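You operate a simulated robot arm through the tools that you are given. There is no shell and no other tool. Be economical: measure what you need, move in short steps, check, and stop when the job is done.

Carry out the task below with a simulated robot arm. There is one attempt and no reset: what you move stays moved.

TASK
Put things in order on the top of the long table. At the end: the white paper ball from the top of the long table stands where the green tumbler stood; the green bottle (marked "WASH") from the top of the long table stands where the white paper ball stood; the black basin plug stands where the green bottle stood; the green tumbler from the top of the long table is on the blue saucer; whatever was shut is shut again. Leave all else as you found it, and nothing knocked over.
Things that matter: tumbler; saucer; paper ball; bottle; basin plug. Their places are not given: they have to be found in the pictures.

The check looks at the end state, three seconds after you hand in, the way a careful person would. Anything else that was tipped, shoved, dropped, spilled or broken makes it a failure.

THE ROBOT
A 7-joint arm with a two-finger parallel gripper, fixed in place. Base frame: the origin is at the foot of the arm, x ahead of it, y to its left, z up; the work surface is at about z = 800. Lengths are in mm, angles in rad, forces in N, time in s.
With the tool pointing down near the work surface it reaches from about 300 to 700 mm from the base axis. Its first joint turns from -1.152 to 1.152 rad. Payload 1.57 kg.
The TCP is the grasp point between the finger pads, 30 mm short of the fingertips. In the tool frame z runs along the fingers and y along their closing line. Largest opening 110 mm; finger width 24, thickness 12; the body of the gripper, 48 by 112 mm, starts 78 mm behind the TCP.
Orientation is that of the tool frame in the base frame, as [roll, pitch, yaw] about the fixed x, y, z axes, in that order (R = Rz(yaw) Ry(pitch) Rx(roll)). With the fingers straight down and closing along the base's y, the tool's x points along the base's -x, its y along +y and its z along -z.

THE INTERFACE
- The arm moves only by the tool jog_arm. Its argument "rows" is text: rows parted by semicolons, each of 7 numbers parted by spaces: the shift along the base's x, y, z in mm, then the turn, a rotation vector about the base's x, y, z in rad, then the closure in counts, from 0 (fully open) to 255 (shut). In form: x y z rx ry rz hand; .... A call has 1 to 12 rows; each row shifts and turns the commanded pose from where the row before left it. Rows are played at 5 a second. More than 50 mm and 0.15 rad between two rows, or a gripper value outside its range, and nothing of the call is played. A pose out of reach is approached as far as the arm can. The call stops where the force on the tool passes 40 N (or 10 N more than at its start, if that is more) or the arm is blocked; 0.2 s more then pass. The fingers move at their own pace (about 108 mm/s each) and stop on an object; they squeeze with about 43 N. The grip force told is the motor's: it shows also when the fingers shut on nothing. Time passes only in rows, and 0.2 s behind the last, so rows that do not move let the fingers close. It gives the time, the measured TCP pose, the force on the tool (base axes), the opening and the grip force at its end, in the units of the frame above (readings bear some noise).
- Cameras (640 x 400 px; columns grow to the right, rows downward): "scene" is fixed at [158.9, -384.3, 1419.4]; the picture's right is [0.85, -0.52, 0.00], its down [-0.23, -0.38, -0.90] and it looks along [0.47, 0.76, -0.45] (base axes); focal length 362 px, centre (320, 200). "wrist" rides on the gripper at [-36, 0, -80] in the tool frame; the picture's right is [0.00, -1.00, 0.00], its down [0.97, 0.00, -0.24] and it looks along [0.24, 0.00, 0.97] (tool axes); focal length 218 px, centre (320, 200).
- snapshot(camera): a new picture of that camera. No time passes.
- measure_at(camera, pixels): for up to 12 pixels [column, row] of the newest picture of that camera ("zoom" is the newest enlarged one), the place [x, y, z] in the base frame of the surface seen there, good to about 2 mm. No time passes.
- zoom(camera, box): a new picture of the part [left, top, right, bottom] of that camera's present view, enlarged. No time passes.
- job_done(): hands the job in; it is judged then, once.

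Work in short steps. Measure before you move; look again where a grasp or a placing could have gone wrong, and mend it. You have 80 turns and 38 pictures in all, those below and enlarged ones among them. Open the gripper and draw the arm clear of the work before you hand the job in, unless the task says otherwise; then end with one line.

The tools are called by a JSON object that holds its "name" and its "arguments". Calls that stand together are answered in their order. jog_arm: Moves the arm, as the interface text tells. Its arguments: {"type":"object","properties":{"rows":{"type":"string"}},"required":["rows"]} The other tools are called the same way: snapshot (camera) takes a picture; measure_at (camera, pixels) gives the place of the surface under pixels of a picture; zoom (camera, box) takes an enlarged picture of a part of a camera's view; job_done () hands the job in.

At the start:

```text
time_s: 0.0
tcp_pos: [365.1, 232.0, 1190.8]
tool_rot: [3.141, -0.001, -3.141]
ft_force: [0.5, 0.1, -0.3]
finger_gap: 110.0
gripper_force: 0.0
```

scene: 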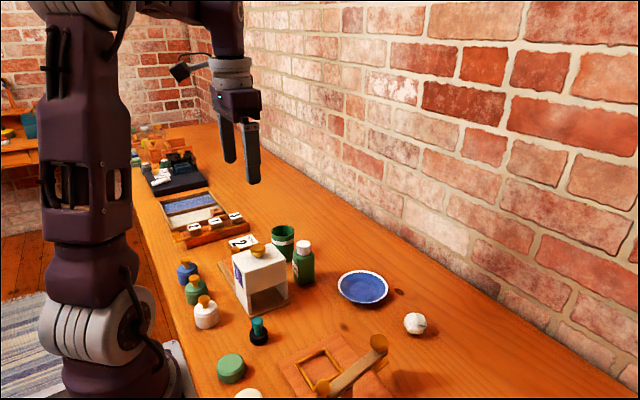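
wrist: 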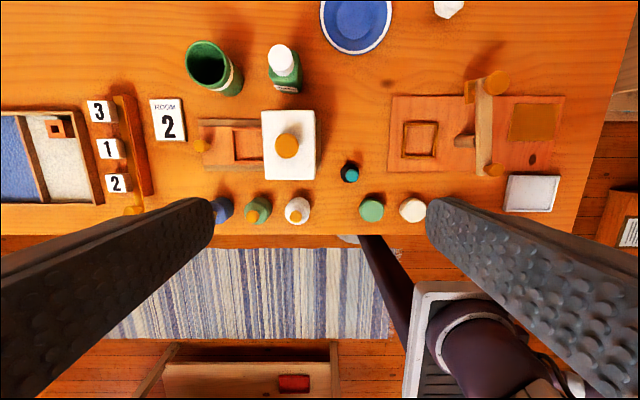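

I zoom in on the middle of the table to identify the objects.

{"name": "zoom", "arguments": {"camera": "scene", "box": [160, 200, 440, 400]}}

{"name": "zoom", "arguments": {"camera": "wrist", "box": [180, 0, 480, 230]}}

{"name": "zoom", "arguments": {"camera": "scene", "box": [120, 120, 260, 250]}}

```text
2.00 times, centred on (300, 300) of scene
```

zoom: 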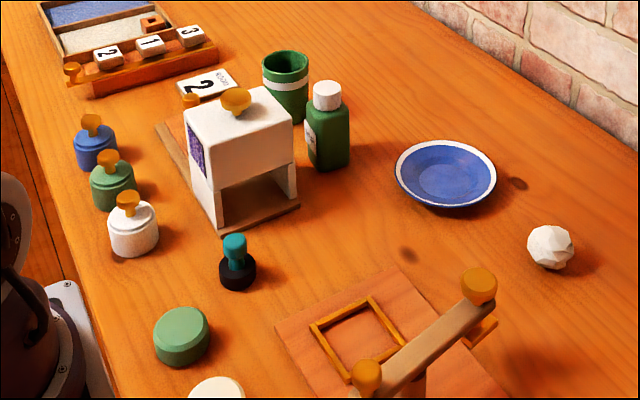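

```text
1.74 times, centred on (330, 115) of wrist
```

zoom: 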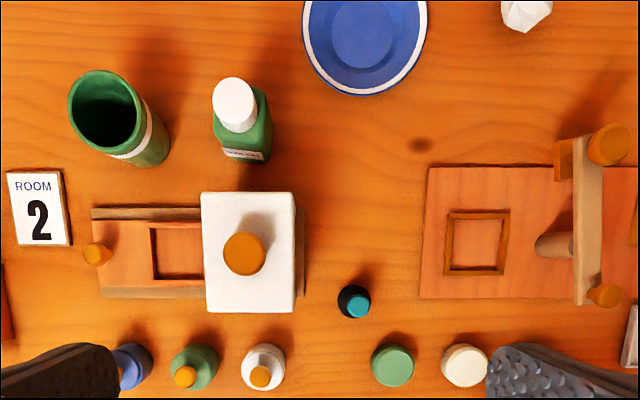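

```text
3.08 times, centred on (190, 185) of scene
```

zoom: 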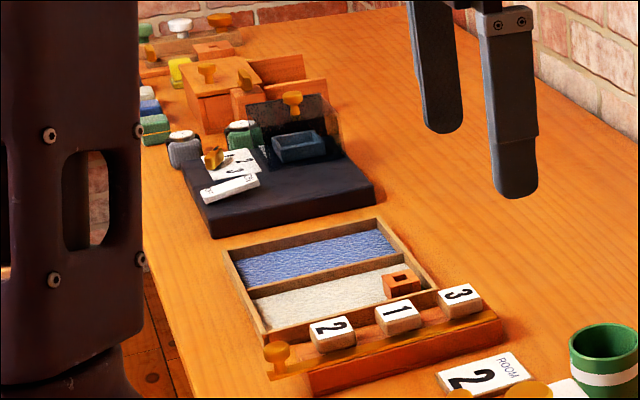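

I measure the main objects in the scene picture, including the black thing with the teal knob near (258,330), and the wrist view.

{"name": "measure_at", "arguments": {"camera": "wrist", "pixels": [[350, 175], [352, 165], [290, 145], [480, 85], [408, 140], [540, 120], [370, 208], [230, 145], [356, 25], [448, 8], [285, 60], [208, 62]]}}

{"name": "measure_at", "arguments": {"camera": "scene", "pixels": [[258, 323], [259, 342], [415, 322], [283, 230], [303, 245], [364, 290], [215, 220], [185, 180], [155, 145], [20, 120], [257, 250], [262, 300]]}}

{"name": "zoom", "arguments": {"camera": "scene", "box": [120, 115, 220, 195]}}

{"name": "zoom", "arguments": {"camera": "scene", "box": [0, 60, 140, 180]}}

```text
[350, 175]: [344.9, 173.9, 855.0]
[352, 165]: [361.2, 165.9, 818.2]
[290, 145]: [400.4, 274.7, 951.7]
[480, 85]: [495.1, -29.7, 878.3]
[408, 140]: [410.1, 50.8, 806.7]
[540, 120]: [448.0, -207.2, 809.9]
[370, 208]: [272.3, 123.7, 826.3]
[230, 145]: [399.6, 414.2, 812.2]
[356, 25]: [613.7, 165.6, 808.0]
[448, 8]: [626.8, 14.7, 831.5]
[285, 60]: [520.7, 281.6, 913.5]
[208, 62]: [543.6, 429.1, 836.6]
```

```text
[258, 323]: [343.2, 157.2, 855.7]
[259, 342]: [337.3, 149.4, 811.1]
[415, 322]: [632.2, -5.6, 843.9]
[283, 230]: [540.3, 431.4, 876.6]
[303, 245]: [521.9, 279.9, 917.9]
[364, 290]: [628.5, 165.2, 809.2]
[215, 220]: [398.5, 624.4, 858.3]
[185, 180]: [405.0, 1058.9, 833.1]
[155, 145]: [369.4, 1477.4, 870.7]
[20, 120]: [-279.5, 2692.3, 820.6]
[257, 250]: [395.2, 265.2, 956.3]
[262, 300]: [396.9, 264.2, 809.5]
```

```text
5.00 times, centred on (170, 155) of scene
```

zoom: 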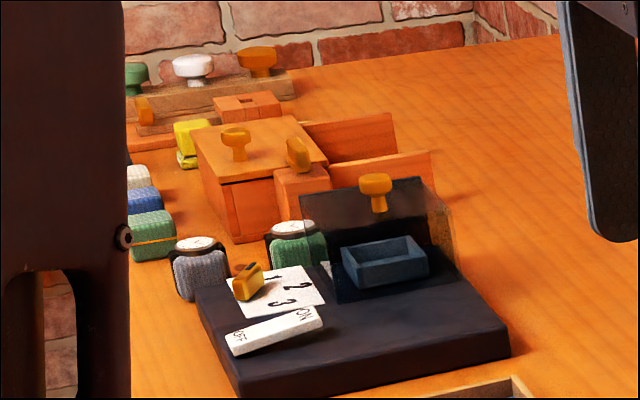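

```text
3.33 times, centred on (70, 120) of scene
```

zoom: 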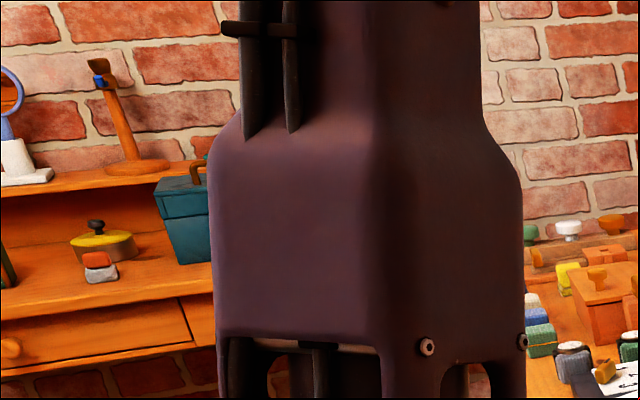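

I find no obvious plug apart from the teal-knobbed item at (258,330), so I look closer, starting with the right-hand part of the table.

{"name": "jog_arm", "arguments": {"rows": "0 -45 -20 0 0 0 0;0 -45 -20 0 0 0 0;0 -45 -20 0 0 0 0;0 -40 -20 0 0 0 0;0 -30 -20 0 0 0 0"}}

{"name": "snapshot", "arguments": {"camera": "wrist"}}

```text
time_s: 1.2
tcp_pos: [363.2, 26.2, 1090.4]
tool_rot: [-3.141, 0.001, -3.141]
ft_force: [0.2, -0.1, 0.9]
finger_gap: 110.3
gripper_force: 0.0
```

```text
30 pictures are left
```

wrist: 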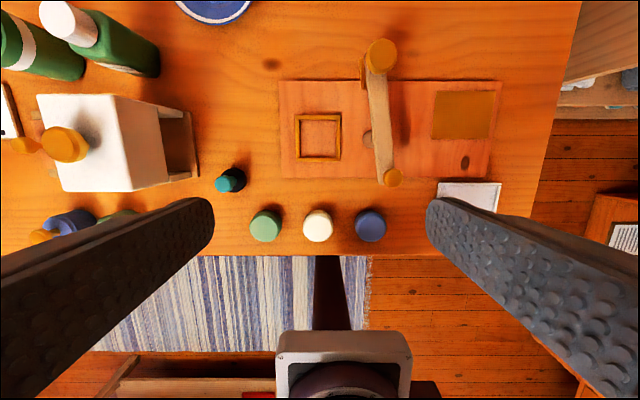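

The black/teal thing at (230,180) seems the plug candidate, but there is furniture to the right at (600,70) and (625,230) that I should check; I measure there and move to see it.

{"name": "measure_at", "arguments": {"camera": "wrist", "pixels": [[600, 70], [600, 110], [628, 80], [625, 235], [600, 200], [230, 172], [222, 187], [545, 150], [470, 190], [270, 385]]}}

{"name": "jog_arm", "arguments": {"rows": "0 -45 10 0 0 0 0;0 -45 10 0 0 0 0;0 -45 10 0 0 0 0;0 -45 10 0 0 0 0;0 -45 10 0 0 0 0;0 -45 10 0 0 0 0"}}

{"name": "snapshot", "arguments": {"camera": "wrist"}}

```text
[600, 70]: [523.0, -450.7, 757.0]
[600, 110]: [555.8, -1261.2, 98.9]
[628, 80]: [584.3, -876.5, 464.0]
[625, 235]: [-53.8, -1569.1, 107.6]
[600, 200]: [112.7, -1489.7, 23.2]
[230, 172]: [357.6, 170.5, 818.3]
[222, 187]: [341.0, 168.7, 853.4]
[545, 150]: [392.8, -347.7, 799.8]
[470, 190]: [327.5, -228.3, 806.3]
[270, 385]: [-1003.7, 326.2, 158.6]
```

```text
time_s: 2.6
tcp_pos: [363.3, -242.8, 1150.8]
tool_rot: [-3.141, 0.0, 3.14]
ft_force: [0.6, -0.3, -0.4]
finger_gap: 110.3
gripper_force: 0.0
```

```text
29 pictures are left
```

wrist: 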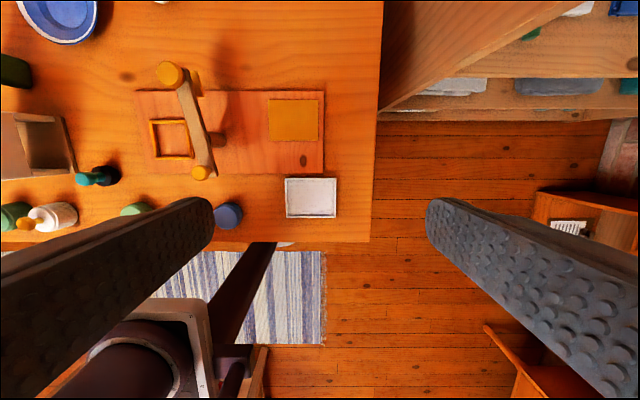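

A shelf unit lies to the right of the table. I measure it and zoom into it.

{"name": "zoom", "arguments": {"camera": "wrist", "box": [370, 0, 640, 130]}}

{"name": "measure_at", "arguments": {"camera": "wrist", "pixels": [[420, 30], [530, 33], [580, 8], [450, 85], [550, 87], [625, 15], [600, 45], [97, 175], [303, 160], [290, 120], [5, 75], [628, 85]]}}

```text
2.37 times, centred on (505, 65) of wrist
```

zoom: 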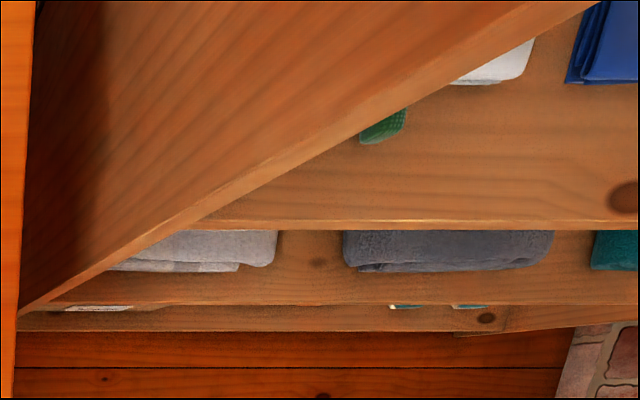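

```text
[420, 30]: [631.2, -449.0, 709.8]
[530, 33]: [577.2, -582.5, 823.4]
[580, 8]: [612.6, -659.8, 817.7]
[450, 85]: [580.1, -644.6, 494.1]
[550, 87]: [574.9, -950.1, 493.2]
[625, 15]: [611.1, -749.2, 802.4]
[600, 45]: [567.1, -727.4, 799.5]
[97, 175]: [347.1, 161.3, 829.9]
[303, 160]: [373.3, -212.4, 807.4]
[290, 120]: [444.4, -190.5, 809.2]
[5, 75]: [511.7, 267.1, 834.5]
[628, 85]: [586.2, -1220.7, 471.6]
```

The shelf is out of reach and holds only towels, so I go back to the table: enlarged view of the plug candidate and the white box.

{"name": "zoom", "arguments": {"camera": "scene", "box": [220, 220, 330, 350]}}

{"name": "zoom", "arguments": {"camera": "scene", "box": [270, 320, 400, 400]}}

```text
3.08 times, centred on (275, 285) of scene
```

zoom: 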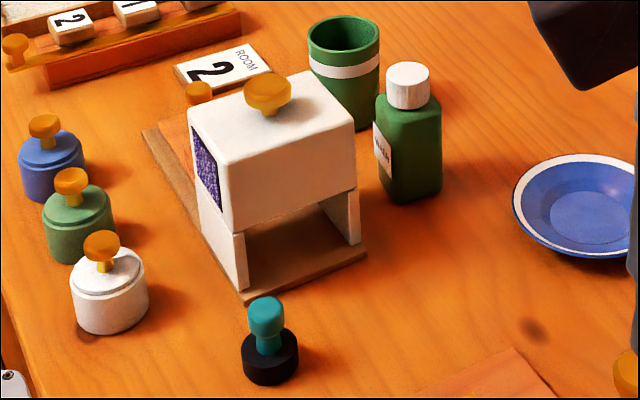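

```text
4.92 times, centred on (335, 360) of scene
```

zoom: 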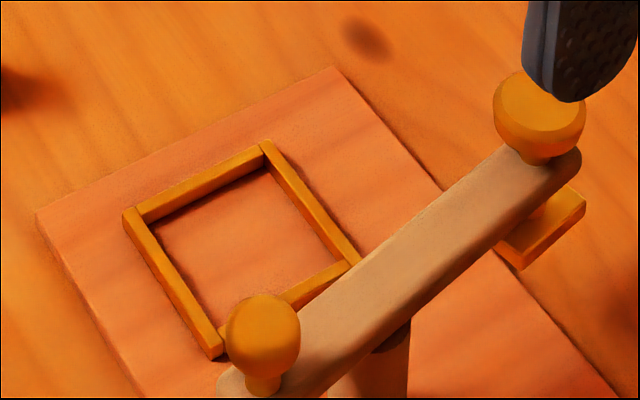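

The scene shows no other black thing; I check the inside of the tumbler and the surroundings from above, moving the arm over there.

{"name": "jog_arm", "arguments": {"rows": "10 48 0 0 0 0 0;10 48 0 0 0 0 0;10 48 0 0 0 0 0;10 48 0 0 0 0 0;10 48 0 0 0 0 0;10 48 0 0 0 0 0;10 48 0 0 0 0 0;10 48 0 0 0 0 0;10 48 0 0 0 0 0;10 48 0 0 0 0 0;10 48 0 0 0 0 0;10 48 0 0 0 0 0"}}

{"name": "jog_arm", "arguments": {"rows": "15 42 -15 0 0 0 0;15 40 -15 0 0 0 0"}}

{"name": "snapshot", "arguments": {"camera": "wrist"}}

```text
time_s: 5.2
tcp_pos: [483.7, 332.6, 1149.1]
tool_rot: [-3.14, -0.003, -3.14]
ft_force: [0.4, 0.0, 0.1]
finger_gap: 110.0
gripper_force: 0.1
```

```text
time_s: 5.8
tcp_pos: [490.0, 375.6, 1126.4]
tool_rot: [-3.141, 0.0, -3.141]
ft_force: [0.0, 1.0, -0.4]
finger_gap: 110.0
gripper_force: 0.1
out of reach, approached as far as the arm can: row 1, 2
```

```text
25 pictures are left
```

wrist: 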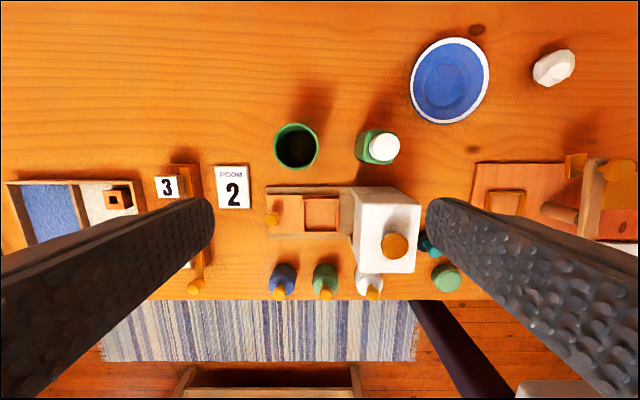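

The tumbler is seen at (296,147); I zoom into it and the white box.

{"name": "zoom", "arguments": {"camera": "wrist", "box": [250, 105, 430, 305]}}

{"name": "measure_at", "arguments": {"camera": "wrist", "pixels": [[296, 150], [275, 147], [318, 147], [296, 125], [296, 168], [320, 213], [384, 147], [449, 80], [415, 80], [488, 80], [449, 40], [449, 120]]}}

```text
2.00 times, centred on (340, 205) of wrist
```

zoom: 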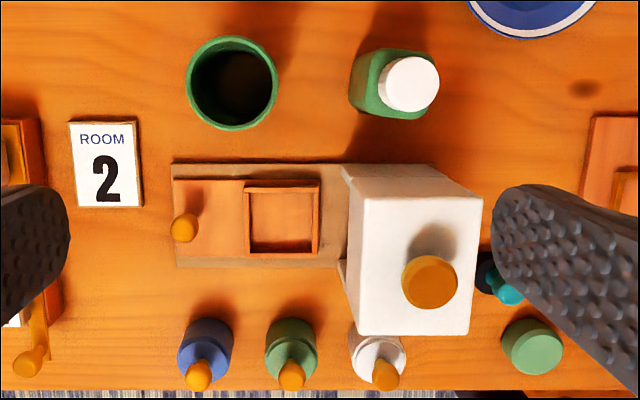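

```text
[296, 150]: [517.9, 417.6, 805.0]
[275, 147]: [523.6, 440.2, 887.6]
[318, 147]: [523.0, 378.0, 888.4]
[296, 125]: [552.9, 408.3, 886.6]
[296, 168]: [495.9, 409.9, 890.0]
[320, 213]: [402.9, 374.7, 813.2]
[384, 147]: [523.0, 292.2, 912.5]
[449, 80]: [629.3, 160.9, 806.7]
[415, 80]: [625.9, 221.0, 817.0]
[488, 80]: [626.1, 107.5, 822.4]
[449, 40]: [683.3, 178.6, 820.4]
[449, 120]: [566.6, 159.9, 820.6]
```

The tumbler is empty. The white box has a knob on top and may hold something, so I go to the near side and tilt the camera to look at its front face and tunnel.

{"name": "jog_arm", "arguments": {"rows": "-40 -18 0 0 -0.12 0 0;-40 -18 0 0 -0.12 0 0;-40 -18 0 0 -0.12 0 0;-40 -18 -10 0 -0.12 0 0;-40 -18 -15 0 -0.12 0 0;-20 -10 -15 0 -0.12 0 0"}}

{"name": "snapshot", "arguments": {"camera": "wrist"}}

```text
time_s: 7.2
tcp_pos: [268.8, 277.3, 1088.0]
tool_rot: [-3.14, 0.722, -3.137]
ft_force: [-0.1, 0.6, -0.2]
finger_gap: 110.1
gripper_force: 0.0
```

```text
23 pictures are left
```

wrist: 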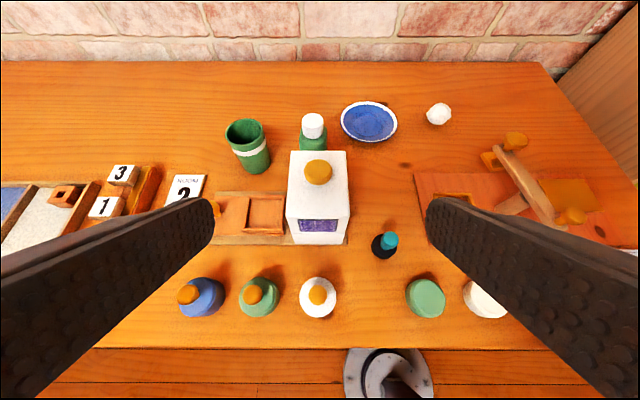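

I zoom on the white box front at (318,225) and the plug candidate at (385,243).

{"name": "zoom", "arguments": {"camera": "wrist", "box": [270, 130, 430, 260]}}

{"name": "measure_at", "arguments": {"camera": "wrist", "pixels": [[318, 235], [318, 215], [318, 165], [318, 190], [390, 239], [379, 252], [290, 205], [348, 205], [295, 160], [343, 160], [345, 235]]}}

```text
3.08 times, centred on (350, 195) of wrist
```

zoom: 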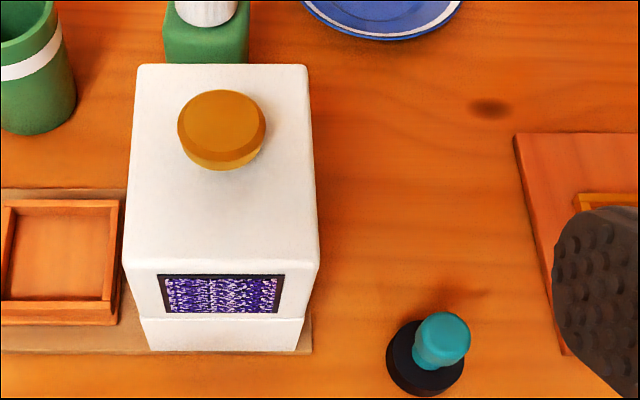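

```text
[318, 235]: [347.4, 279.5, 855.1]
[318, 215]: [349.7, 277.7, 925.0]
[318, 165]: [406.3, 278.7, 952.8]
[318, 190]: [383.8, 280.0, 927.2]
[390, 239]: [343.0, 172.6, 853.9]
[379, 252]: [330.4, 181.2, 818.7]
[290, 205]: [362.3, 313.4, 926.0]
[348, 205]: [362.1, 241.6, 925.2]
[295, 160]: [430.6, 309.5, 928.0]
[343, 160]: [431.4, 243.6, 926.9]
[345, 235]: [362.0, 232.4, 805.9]
```

The white box shows nothing inside and no seam; the black disc with the teal handle (disc top z≈818, handle top ≈855) is the plug. I go upright again over tumbler and bottle for precise measurements.

{"name": "jog_arm", "arguments": {"rows": "40 8 -8 0 0.12 0 0;40 8 -8 0 0.12 0 0;40 8 -8 0 0.12 0 0;40 8 -8 0 0.12 0 0;40 8 -8 0 0.12 0 0;26 8 -8 0 0.122 0 0;0 0 0 0 0 0 0"}}

{"name": "snapshot", "arguments": {"camera": "wrist"}}

```text
time_s: 8.8
tcp_pos: [495.6, 325.4, 1039.5]
tool_rot: [3.141, -0.006, -3.14]
ft_force: [0.4, 0.6, -0.5]
finger_gap: 109.9
gripper_force: 0.0
```

```text
21 pictures are left
```

wrist: 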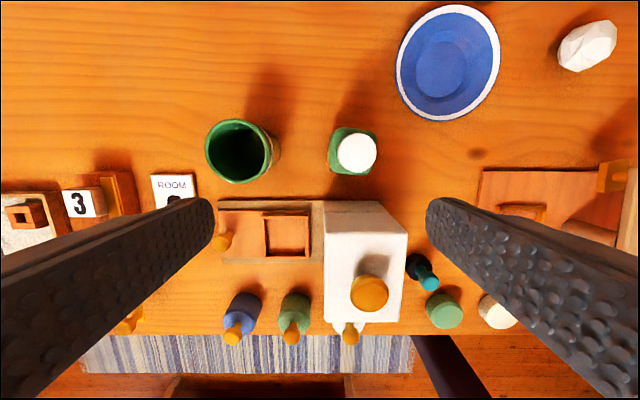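

I measure tumbler rim edges, bottle cap and shoulders, saucer, and paper ball in this view.

{"name": "measure_at", "arguments": {"camera": "wrist", "pixels": [[208, 150], [268, 150], [237, 122], [238, 181], [280, 150], [340, 153], [374, 153], [356, 136], [356, 171], [330, 165], [335, 130], [374, 133]]}}

{"name": "measure_at", "arguments": {"camera": "wrist", "pixels": [[562, 50], [612, 40], [590, 25], [580, 68], [588, 45], [440, 70], [400, 65], [498, 55], [450, 8], [440, 118], [300, 90], [560, 110]]}}

{"name": "zoom", "arguments": {"camera": "scene", "box": [255, 215, 335, 295]}}

```text
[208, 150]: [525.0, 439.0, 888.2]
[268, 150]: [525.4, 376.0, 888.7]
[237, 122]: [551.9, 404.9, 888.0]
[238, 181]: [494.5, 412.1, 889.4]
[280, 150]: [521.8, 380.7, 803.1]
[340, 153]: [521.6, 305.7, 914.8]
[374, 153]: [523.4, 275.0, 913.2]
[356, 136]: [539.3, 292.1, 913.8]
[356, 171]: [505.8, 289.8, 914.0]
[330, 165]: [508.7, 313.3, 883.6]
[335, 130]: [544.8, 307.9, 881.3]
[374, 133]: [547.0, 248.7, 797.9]
```

```text
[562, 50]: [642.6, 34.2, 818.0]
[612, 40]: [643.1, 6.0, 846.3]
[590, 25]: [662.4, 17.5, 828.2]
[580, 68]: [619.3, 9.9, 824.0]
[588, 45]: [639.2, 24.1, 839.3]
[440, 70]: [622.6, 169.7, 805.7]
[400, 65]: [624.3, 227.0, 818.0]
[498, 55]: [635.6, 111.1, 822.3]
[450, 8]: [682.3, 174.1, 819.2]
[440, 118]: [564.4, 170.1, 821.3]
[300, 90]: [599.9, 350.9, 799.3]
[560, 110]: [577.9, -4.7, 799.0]
```

```text
5.00 times, centred on (295, 255) of scene
```

zoom: 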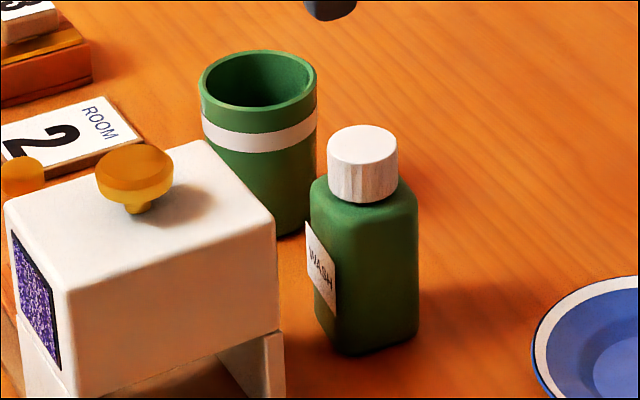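

Tumbler centre is (523.5, 407.5), rim z 889. I move over it and descend, fingers open along y.

{"name": "jog_arm", "arguments": {"rows": "14 41 -10 0 0 0 0;14 41 -10 0 0 0 0;0 0 -45 0 0 0 0;0 0 -45 0 0 0 0;0 0 0 0 0 0 0"}}

```text
time_s: 10.0
tcp_pos: [519.8, 397.3, 931.1]
tool_rot: [3.141, -0.002, -3.142]
ft_force: [-0.5, 0.5, -0.5]
finger_gap: 109.9
gripper_force: 0.2
out of reach, approached as far as the arm can: row 2
```

The TCP is short by about (4, 10); I correct laterally at this height and check.

{"name": "jog_arm", "arguments": {"rows": "3 10 0 0 0 0 0;0 0 0 0 0 0 0"}}

```text
time_s: 10.6
tcp_pos: [522.6, 406.4, 932.0]
tool_rot: [3.14, -0.001, 3.141]
ft_force: [0.5, -0.4, -0.4]
finger_gap: 110.0
gripper_force: 0.1
```

Aligned now; I go down to z≈852 and close.

{"name": "jog_arm", "arguments": {"rows": "1 1 -40 0 0 0 0;0 0 -40 0 0 0 0;0 0 0 0 0 0 0;0 0 0 0 0 0 255;0 0 0 0 0 0 255;0 0 0 0 0 0 255;0 0 0 0 0 0 255"}}

```text
time_s: 12.2
tcp_pos: [525.6, 408.3, 852.9]
tool_rot: [-3.14, -0.001, -3.141]
ft_force: [-0.1, 0.9, 0.6]
finger_gap: 63.5
gripper_force: 43.4
```

Gripped (gap 63.5). I lift, retreating slightly to stay within reach, to clear the bottle cap (914).

{"name": "jog_arm", "arguments": {"rows": "0 0 40 0 0 0 255;-5 -5 40 0 0 0 255;-10 -15 35 0 0 0 255;-5 -30 22 0 0 0 255;0 0 0 0 0 0 255"}}

{"name": "snapshot", "arguments": {"camera": "scene"}}

```text
time_s: 13.4
tcp_pos: [504.4, 355.7, 990.2]
tool_rot: [-3.141, -0.001, -3.14]
ft_force: [-0.9, 1.2, -1.8]
finger_gap: 63.2
gripper_force: 43.0
```

```text
19 pictures are left
```

scene: 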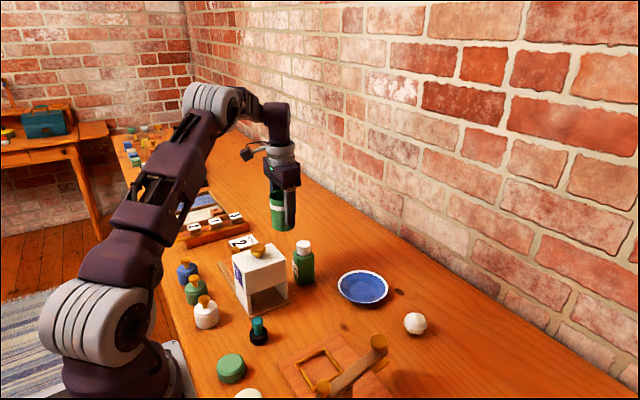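

Tumbler held. I refine saucer and ball positions from the scene view.

{"name": "measure_at", "arguments": {"camera": "scene", "pixels": [[338, 286], [388, 287], [362, 271], [364, 303], [363, 290], [350, 288], [376, 290], [405, 322], [426, 323], [415, 314], [415, 333], [415, 323]]}}

{"name": "zoom", "arguments": {"camera": "scene", "box": [330, 260, 440, 345]}}

```text
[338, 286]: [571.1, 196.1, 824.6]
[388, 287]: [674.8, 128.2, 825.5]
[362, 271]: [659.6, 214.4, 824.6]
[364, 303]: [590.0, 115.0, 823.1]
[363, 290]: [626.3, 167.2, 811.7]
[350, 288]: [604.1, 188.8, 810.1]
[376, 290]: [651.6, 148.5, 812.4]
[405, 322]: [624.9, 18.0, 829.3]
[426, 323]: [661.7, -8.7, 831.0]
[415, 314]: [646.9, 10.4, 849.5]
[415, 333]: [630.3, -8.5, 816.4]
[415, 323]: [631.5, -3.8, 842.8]
```

```text
4.71 times, centred on (385, 302) of scene
```

zoom: 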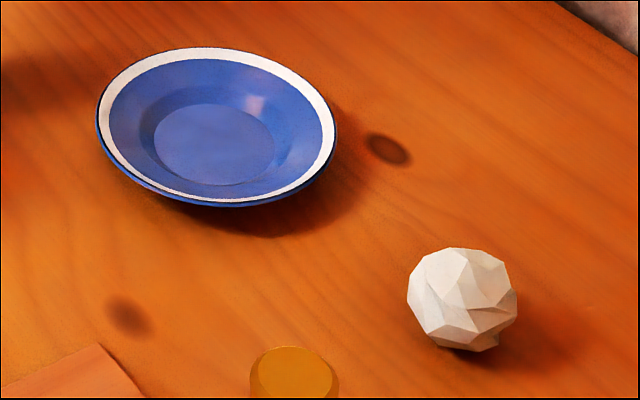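

Saucer centre ≈ (624, 164.5), flat ≈ 806–811. I carry the tumbler above it.

{"name": "jog_arm", "arguments": {"rows": "24 -38.3 0 0 0 0 255;24 -38.3 0 0 0 0 255;24 -38.3 0 0 0 0 255;24 -38.3 -20 0 0 0 255;24 -38.3 -30 0 0 0 255;0 0 0 0 0 0 255"}}

```text
refused: row 5 steps farther than a row can; nothing moved
```

A row was too long; I split the last steps.

{"name": "jog_arm", "arguments": {"rows": "24 -38.3 0 0 0 0 255;24 -38.3 0 0 0 0 255;24 -38.3 0 0 0 0 255;24 -38.3 -10 0 0 0 255;24 -38.3 -10 0 0 0 255;0 0 -40 0 0 0 255;0 0 0 0 0 0 255"}}

```text
time_s: 15.0
tcp_pos: [624.8, 164.9, 929.0]
tool_rot: [-3.141, -0.002, 3.141]
ft_force: [-0.1, 0.3, -1.8]
finger_gap: 63.4
gripper_force: 43.2
```

On target; I lower it close to the saucer in steps.

{"name": "jog_arm", "arguments": {"rows": "0 0 -30 0 0 0 255;0 0 -27 0 0 0 255;0 0 -5 0 0 0 255;0 0 -3 0 0 0 255;0 0 0 0 0 0 255"}}

```text
time_s: 16.2
tcp_pos: [624.5, 165.7, 863.1]
tool_rot: [3.141, -0.002, 3.141]
ft_force: [0.5, -0.7, -0.8]
finger_gap: 63.2
gripper_force: 43.3
```

{"name": "jog_arm", "arguments": {"rows": "0 0 -1.5 0 0 0 255;0 0 -1.5 0 0 0 255;0 0 0 0 0 0 255"}}

{"name": "zoom", "arguments": {"camera": "scene", "box": [310, 220, 430, 320]}}

```text
time_s: 17.0
tcp_pos: [623.9, 166.4, 862.0]
tool_rot: [3.142, -0.001, -3.142]
ft_force: [0.8, -0.3, -1.5]
finger_gap: 62.9
gripper_force: 43.2
```

```text
4.00 times, centred on (370, 270) of scene
```

zoom: 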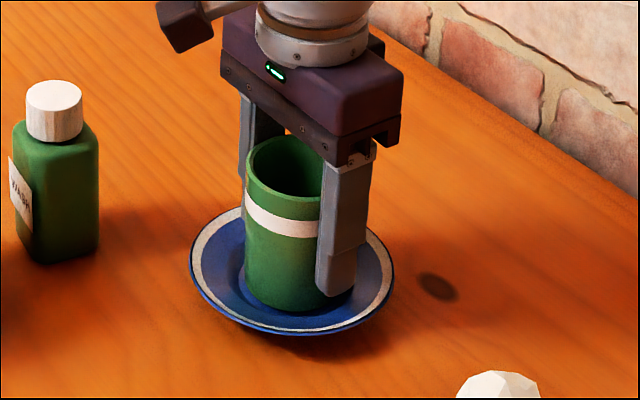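

It looks well centred and nearly seated; I lower a bit more watching for contact force.

{"name": "jog_arm", "arguments": {"rows": "0 0 -1.5 0 0 0 255;0 0 -1.5 0 0 0 255;0 0 0 0 0 0 255"}}

```text
time_s: 17.8
tcp_pos: [623.7, 167.4, 860.1]
tool_rot: [3.14, 0.003, 3.141]
ft_force: [0.6, 4.5, 25.7]
finger_gap: 63.1
gripper_force: 43.0
```

Contact (25.7 N). I release to a moderate opening and rise straight up.

{"name": "jog_arm", "arguments": {"rows": "0 0 0.5 0 0 0 60;0 0 0 0 0 0 60;0 0 2 0 0 0 60;0 0 35 0 0 0 60;0 0 45 0 0 0 60;0 0 35 0 0 0 0;0 0 0 0 0 0 0"}}

{"name": "snapshot", "arguments": {"camera": "wrist"}}

```text
time_s: 19.4
tcp_pos: [624.3, 166.6, 976.7]
tool_rot: [-3.141, -0.001, 3.14]
ft_force: [0.4, 0.4, -0.4]
finger_gap: 110.1
gripper_force: 0.1
```

```text
16 pictures are left
```

wrist: 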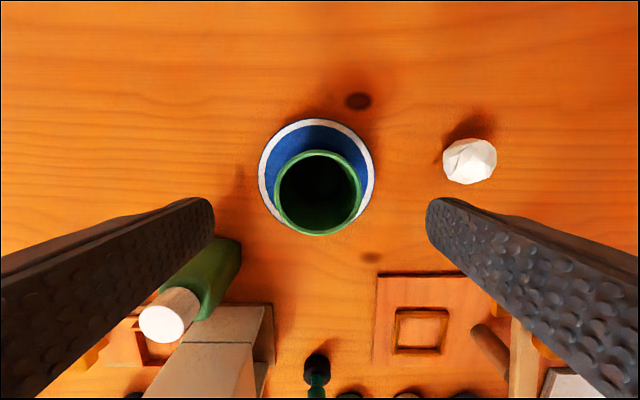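

The tumbler sits at (318,192). I check its rim for level and measure the ball at (470,160).

{"name": "measure_at", "arguments": {"camera": "wrist", "pixels": [[277, 192], [359, 192], [318, 153], [318, 232], [446, 163], [494, 160], [470, 141], [468, 182], [470, 160], [480, 155], [458, 168]]}}

```text
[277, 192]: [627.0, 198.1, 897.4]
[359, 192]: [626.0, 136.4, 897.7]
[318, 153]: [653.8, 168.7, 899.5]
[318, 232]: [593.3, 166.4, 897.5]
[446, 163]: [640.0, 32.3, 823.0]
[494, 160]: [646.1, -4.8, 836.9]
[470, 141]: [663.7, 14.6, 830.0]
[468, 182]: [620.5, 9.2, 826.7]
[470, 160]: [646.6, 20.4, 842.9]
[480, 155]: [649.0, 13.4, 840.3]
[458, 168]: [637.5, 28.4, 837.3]
```

Tumbler rim is level at (625,167). Ball centre ≈ (643,7), radius ≈ 24; I move over it.

{"name": "jog_arm", "arguments": {"rows": "5 -40 0 0 0 0 0;5 -40 0 0 0 0 0;5 -40 0 0 0 0 0;4 -39 -20 0 0 0 0;0 0 -45 0 0 0 0;0 0 0 0 0 0 0"}}

{"name": "snapshot", "arguments": {"camera": "wrist"}}

```text
time_s: 20.8
tcp_pos: [641.8, 6.9, 910.0]
tool_rot: [-3.141, -0.001, -3.141]
ft_force: [-0.1, -0.1, -0.1]
finger_gap: 110.2
gripper_force: 0.0
```

```text
15 pictures are left
```

wrist: 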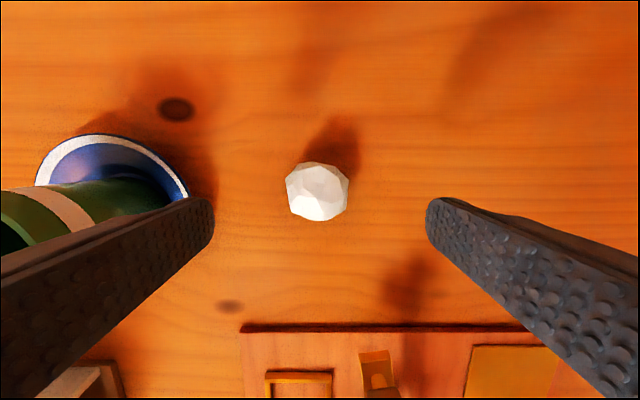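

Ball centre refined to (644, 9). I descend to z≈833 and close.

{"name": "jog_arm", "arguments": {"rows": "2 2 -40 0 0 0 0;0 0 -36 0 0 0 0;0 0 0 0 0 0 0;0 0 0 0 0 0 255;0 0 0 0 0 0 255;0 0 0 0 0 0 255;0 0 0 0 0 0 255"}}

```text
time_s: 22.4
tcp_pos: [644.6, 10.0, 834.3]
tool_rot: [3.141, -0.004, -3.142]
ft_force: [-0.1, -0.1, 0.0]
finger_gap: 42.0
gripper_force: 43.3
```

Ball gripped (gap 42). I lift and carry it over to the tumbler's old place (524.5, 408).

{"name": "jog_arm", "arguments": {"rows": "0 0 45 0 0 0 255;0 0 45 0 0 0 255;0 0 45 0 0 0 255;-13.3 44.2 0 0 0 0 255;-13.3 44.2 0 0 0 0 255;-13.3 44.2 0 0 0 0 255;-13.3 44.2 0 0 0 0 255;-13.3 44.2 0 0 0 0 255;-13.3 44.2 0 0 0 0 255;-13.3 44.2 0 0 0 0 255;-13.3 44.2 0 0 0 0 255;0 0 -30 0 0 0 255"}}

{"name": "jog_arm", "arguments": {"rows": "-13.3 44.2 0 0 0 0 255;0 0 0 0 0 0 255"}}

```text
time_s: 25.0
tcp_pos: [538.3, 364.0, 939.0]
tool_rot: [-3.141, -0.002, 3.141]
ft_force: [0.4, 0.3, -0.1]
finger_gap: 41.0
gripper_force: 42.8
```

```text
time_s: 25.6
tcp_pos: [525.6, 408.7, 938.8]
tool_rot: [-3.141, -0.002, -3.141]
ft_force: [0.3, 0.6, 0.5]
finger_gap: 41.0
gripper_force: 43.1
```

Over the target; I lower to the pick height (z≈834) plus a margin, then feel for contact.

{"name": "jog_arm", "arguments": {"rows": "-1 0 -45 0 0 0 255;0 0 -45 0 0 0 255;0 0 -12 0 0 0 255;0 0 -2 0 0 0 255;0 0 0 0 0 0 255"}}

```text
time_s: 26.8
tcp_pos: [524.7, 406.9, 835.8]
tool_rot: [-3.141, -0.002, 3.141]
ft_force: [0.0, -0.5, -0.2]
finger_gap: 39.9
gripper_force: 43.0
```

Slight gap change only; I lower another 1.5 mm and open gently.

{"name": "jog_arm", "arguments": {"rows": "0 1 -1.5 0 0 0 255;0 0 0 0 0 0 255;0 0 0 0 0 0 120;0 0 0 0 0 0 100;0 0 0 0 0 0 60;0 0 0 0 0 0 60"}}

{"name": "snapshot", "arguments": {"camera": "wrist"}}

```text
time_s: 28.2
tcp_pos: [524.1, 409.0, 833.8]
tool_rot: [3.141, -0.002, 3.141]
ft_force: [0.8, -0.5, -0.2]
finger_gap: 84.3
gripper_force: 0.0
```

```text
14 pictures are left
```

wrist: 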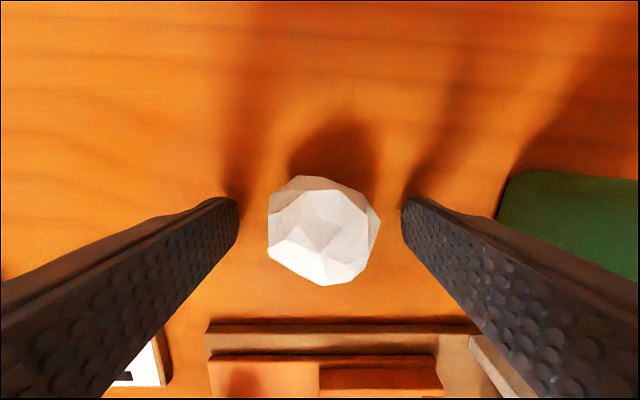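

Ball rests stably at ≈(524, 408). I rise and move over the bottle at (522.5, 290.5).

{"name": "jog_arm", "arguments": {"rows": "0 0 45 0 0 0 60;0 0 45 0 0 0 60;-1 -10 45 0 0 0 0;0 -45 0 0 0 0 0;0 -45 0 0 0 0 0;0 -18 0 0 0 0 0;0 0 0 0 0 0 0"}}

{"name": "snapshot", "arguments": {"camera": "wrist"}}

```text
time_s: 29.8
tcp_pos: [523.5, 289.6, 969.8]
tool_rot: [-3.141, -0.002, -3.142]
ft_force: [-0.1, 0.3, -0.1]
finger_gap: 110.0
gripper_force: 0.0
```

```text
13 pictures are left
```

wrist: 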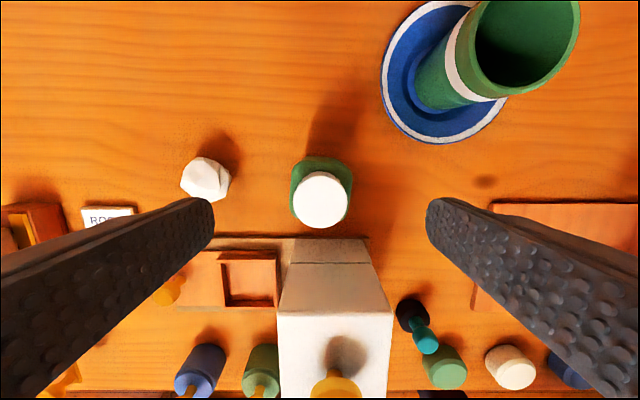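

Bottle is centred at col 321. I descend to z≈850 and grip the body.

{"name": "jog_arm", "arguments": {"rows": "0 0 -45 0 0 0 0;0 0 -45 0 0 0 0;0 0 -30 0 0 0 0;0 0 0 0 0 0 0;0 0 0 0 0 0 255;0 0 0 0 0 0 255;0 0 0 0 0 0 255;0 0 0 0 0 0 255"}}

```text
time_s: 31.6
tcp_pos: [524.2, 289.4, 849.5]
tool_rot: [3.14, -0.002, 3.14]
ft_force: [0.7, 0.8, 0.4]
finger_gap: 47.7
gripper_force: 43.2
```

Bottle gripped (47.7). I lift and carry to the ball's old place (644, 9).

{"name": "jog_arm", "arguments": {"rows": "0 0 45 0 0 0 255;0 0 45 0 0 0 255;0 0 40 0 0 0 255;17.2 -40 0 0 0 0 255;17.2 -40 0 0 0 0 255;17.2 -40 0 0 0 0 255;17.2 -40 0 0 0 0 255;17.2 -40 0 0 0 0 255;17.2 -40 0 0 0 0 255;17.2 -40 0 0 0 0 255;0 0 0 0 0 0 255"}}

```text
time_s: 34.0
tcp_pos: [643.1, 9.2, 980.3]
tool_rot: [3.141, -0.001, -3.141]
ft_force: [0.3, -0.1, -1.8]
finger_gap: 47.7
gripper_force: 42.8
```

I lower the bottle to just above the table.

{"name": "jog_arm", "arguments": {"rows": "1.5 0 -45 0 0 0 255;0 0 -45 0 0 0 255;0 0 -36 0 0 0 255;0 0 -2 0 0 0 255;0 0 -2 0 0 0 255;0 0 0 0 0 0 255"}}

```text
time_s: 35.4
tcp_pos: [645.1, 10.0, 850.1]
tool_rot: [-3.142, 0.0, 3.141]
ft_force: [-0.5, 0.3, 4.8]
finger_gap: 47.8
gripper_force: 43.3
```

Contact is starting (4.8 N) at pick height. I release and rise.

{"name": "jog_arm", "arguments": {"rows": "0 0 -0.5 0 0 0 255;0 0 0 0 0 0 100;0 0 0 0 0 0 60;0 0 0 0 0 0 0;0 0 40 0 0 0 0;0 0 45 0 0 0 0;0 0 40 0 0 0 0;0 0 0 0 0 0 0"}}

{"name": "snapshot", "arguments": {"camera": "scene"}}

```text
time_s: 37.2
tcp_pos: [644.5, 11.2, 975.3]
tool_rot: [3.141, -0.002, -3.141]
ft_force: [-0.6, 0.6, -0.3]
finger_gap: 109.7
gripper_force: 0.0
```

```text
12 pictures are left
```

scene: 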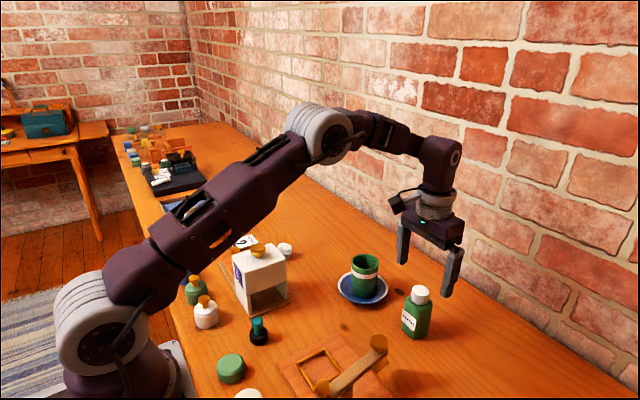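

Everything stands properly. Now I go above the plug near (343, 168), fingers partly open.

{"name": "jog_arm", "arguments": {"rows": "-42 22 3 0 0 0 60;-43 22 3 0 0 0 100;-43 22 3 0 0 0 115;-43 22 0 0 0 0 115;-43 23 0 0 0 0 115;-43 23 0 0 0 0 115;-43 23 0 0 0 0 115;0 0 0 0 0 0 115"}}

{"name": "snapshot", "arguments": {"camera": "wrist"}}

```text
time_s: 39.0
tcp_pos: [345.7, 167.7, 983.3]
tool_rot: [-3.142, -0.002, -3.141]
ft_force: [0.4, -0.3, -0.7]
finger_gap: 60.4
gripper_force: 0.1
```

```text
11 pictures are left
```

wrist: 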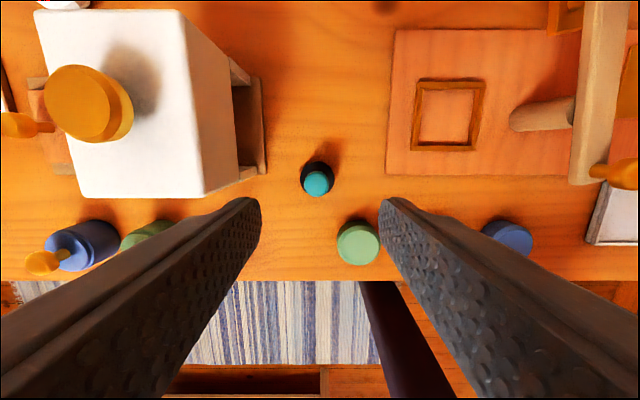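

I measure the plug's handle at (317,182) and disc at (316,166).

{"name": "measure_at", "arguments": {"camera": "wrist", "pixels": [[317, 183], [304, 184], [330, 184], [317, 172], [317, 195], [316, 165], [303, 172], [332, 172], [225, 150], [262, 165]]}}

{"name": "zoom", "arguments": {"camera": "wrist", "box": [280, 140, 360, 210]}}

```text
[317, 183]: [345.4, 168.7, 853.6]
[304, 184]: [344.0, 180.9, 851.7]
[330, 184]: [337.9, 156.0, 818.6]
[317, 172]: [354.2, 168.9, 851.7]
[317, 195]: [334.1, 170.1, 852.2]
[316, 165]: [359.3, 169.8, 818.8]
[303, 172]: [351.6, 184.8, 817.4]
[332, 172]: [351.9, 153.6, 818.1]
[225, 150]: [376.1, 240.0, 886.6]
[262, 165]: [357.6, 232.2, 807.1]
```

```text
5.71 times, centred on (320, 175) of wrist
```

zoom: 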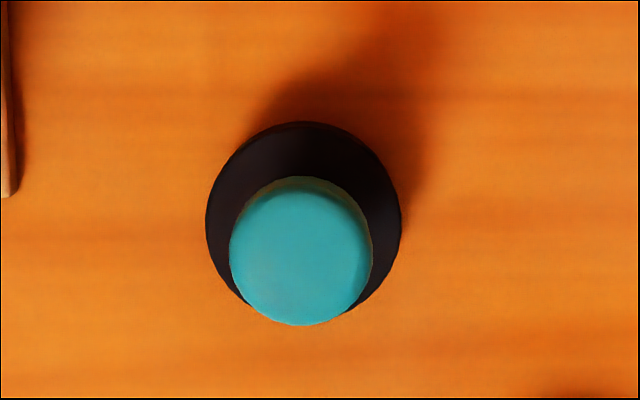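

Plug axis (344.5, 169), handle top 853.6. I descend to z≈853 and grip the handle.

{"name": "jog_arm", "arguments": {"rows": "-1 1 -45 0 0 0 115;0 0 -45 0 0 0 115;0 0 -40 0 0 0 115;0 0 0 0 0 0 115;0 0 0 0 0 0 255;0 0 0 0 0 0 255;0 0 0 0 0 0 255"}}

```text
time_s: 40.6
tcp_pos: [344.1, 168.0, 852.0]
tool_rot: [3.141, -0.001, -3.142]
ft_force: [0.7, 3.5, 3.8]
finger_gap: 23.9
gripper_force: 36.2
```

Gripped (23.9). I lift, go forward first to avoid the white box, then left to the bottle's old place (522.5, 290).

{"name": "jog_arm", "arguments": {"rows": "0 0 40 0 0 0 255;0 0 40 0 0 0 255;30 -10 20 0 0 0 255;45 0 0 0 0 0 255;45 0 0 0 0 0 255;40 20 0 0 0 0 255;18.5 40 0 0 0 0 255;0 45 0 0 0 0 255;0 27 0 0 0 0 255;0 0 0 0 0 0 255"}}

```text
time_s: 42.8
tcp_pos: [523.1, 291.6, 951.6]
tool_rot: [-3.141, -0.004, -3.141]
ft_force: [0.2, 0.2, -0.9]
finger_gap: 23.0
gripper_force: 35.5
```

I lower the plug to pick height plus a little.

{"name": "jog_arm", "arguments": {"rows": "0 -1 -45 0 0 0 255;0 0 -45 0 0 0 255;0 0 -7 0 0 0 255;0 0 -2 0 0 0 255;0 0 0 0 0 0 255"}}

{"name": "zoom", "arguments": {"camera": "scene", "box": [240, 200, 360, 310]}}

```text
time_s: 44.0
tcp_pos: [523.2, 288.1, 854.7]
tool_rot: [3.141, -0.001, 3.141]
ft_force: [0.0, 0.1, -1.4]
finger_gap: 23.2
gripper_force: 35.9
```

```text
3.64 times, centred on (300, 255) of scene
```

zoom: 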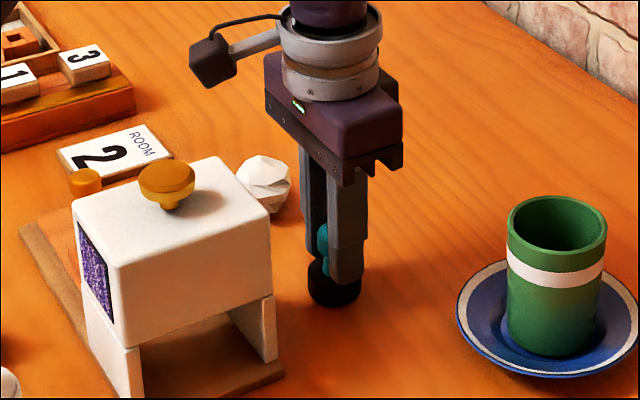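

Plug hangs straight just above the table; I lower the last 2–3 mm.

{"name": "jog_arm", "arguments": {"rows": "0 1 -1.5 0 0 0 255;0 0 -1 0 0 0 255;0 0 0 0 0 0 255"}}

```text
time_s: 44.8
tcp_pos: [523.3, 290.2, 851.5]
tool_rot: [3.14, 0.001, -3.141]
ft_force: [-2.7, -0.4, 23.3]
finger_gap: 23.1
gripper_force: 35.7
```

Contact made. I open partly and rise, then draw back clear.

{"name": "jog_arm", "arguments": {"rows": "0 0 0.8 0 0 0 180;0 0 0 0 0 0 130;0 0 0 0 0 0 130;0 0 40 0 0 0 130;0 0 45 0 0 0 130;0 0 45 0 0 0 60;-20 -20 40 0 0 0 0;-30 -30 20 0 0 0 0;-30 -35 0 0 0 0 0;0 0 0 0 0 0 0"}}

{"name": "snapshot", "arguments": {"camera": "scene"}}

{"name": "snapshot", "arguments": {"camera": "wrist"}}

```text
time_s: 47.0
tcp_pos: [440.8, 205.8, 1040.4]
tool_rot: [3.141, -0.001, -3.141]
ft_force: [0.0, 0.2, 1.0]
finger_gap: 110.3
gripper_force: 0.0
```

```text
8 pictures are left
```

scene: 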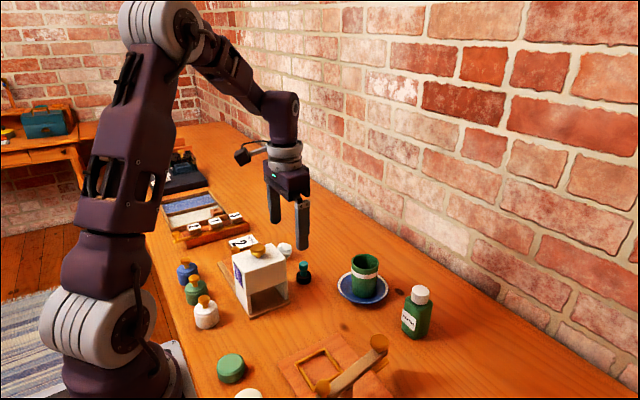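

```text
7 pictures are left
```

wrist: 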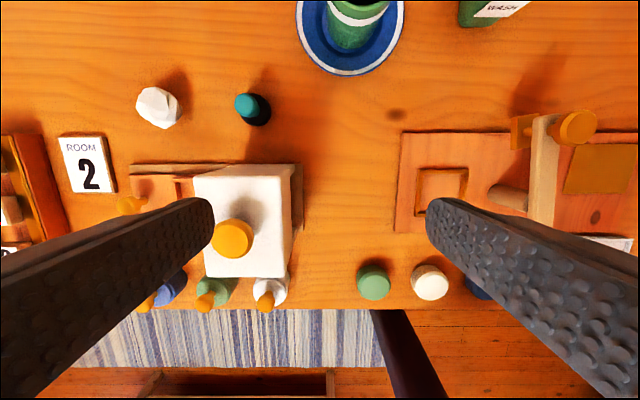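

All four objects stand upright in their places, nothing else has moved, and the gripper is open and clear. I hand in.

{"name": "job_done", "arguments": {}}

```text
The job is handed in.
```

I moved all four objects and handed the job in. The tumbler is on the saucer, the paper ball is where the tumbler stood, the bottle is where the ball stood, and the plug is where the bottle stood. I took the black disc with the teal handle to be the basin plug, because I found no other candidate within reach. I opened nothing, and the last pictures show nothing knocked over.
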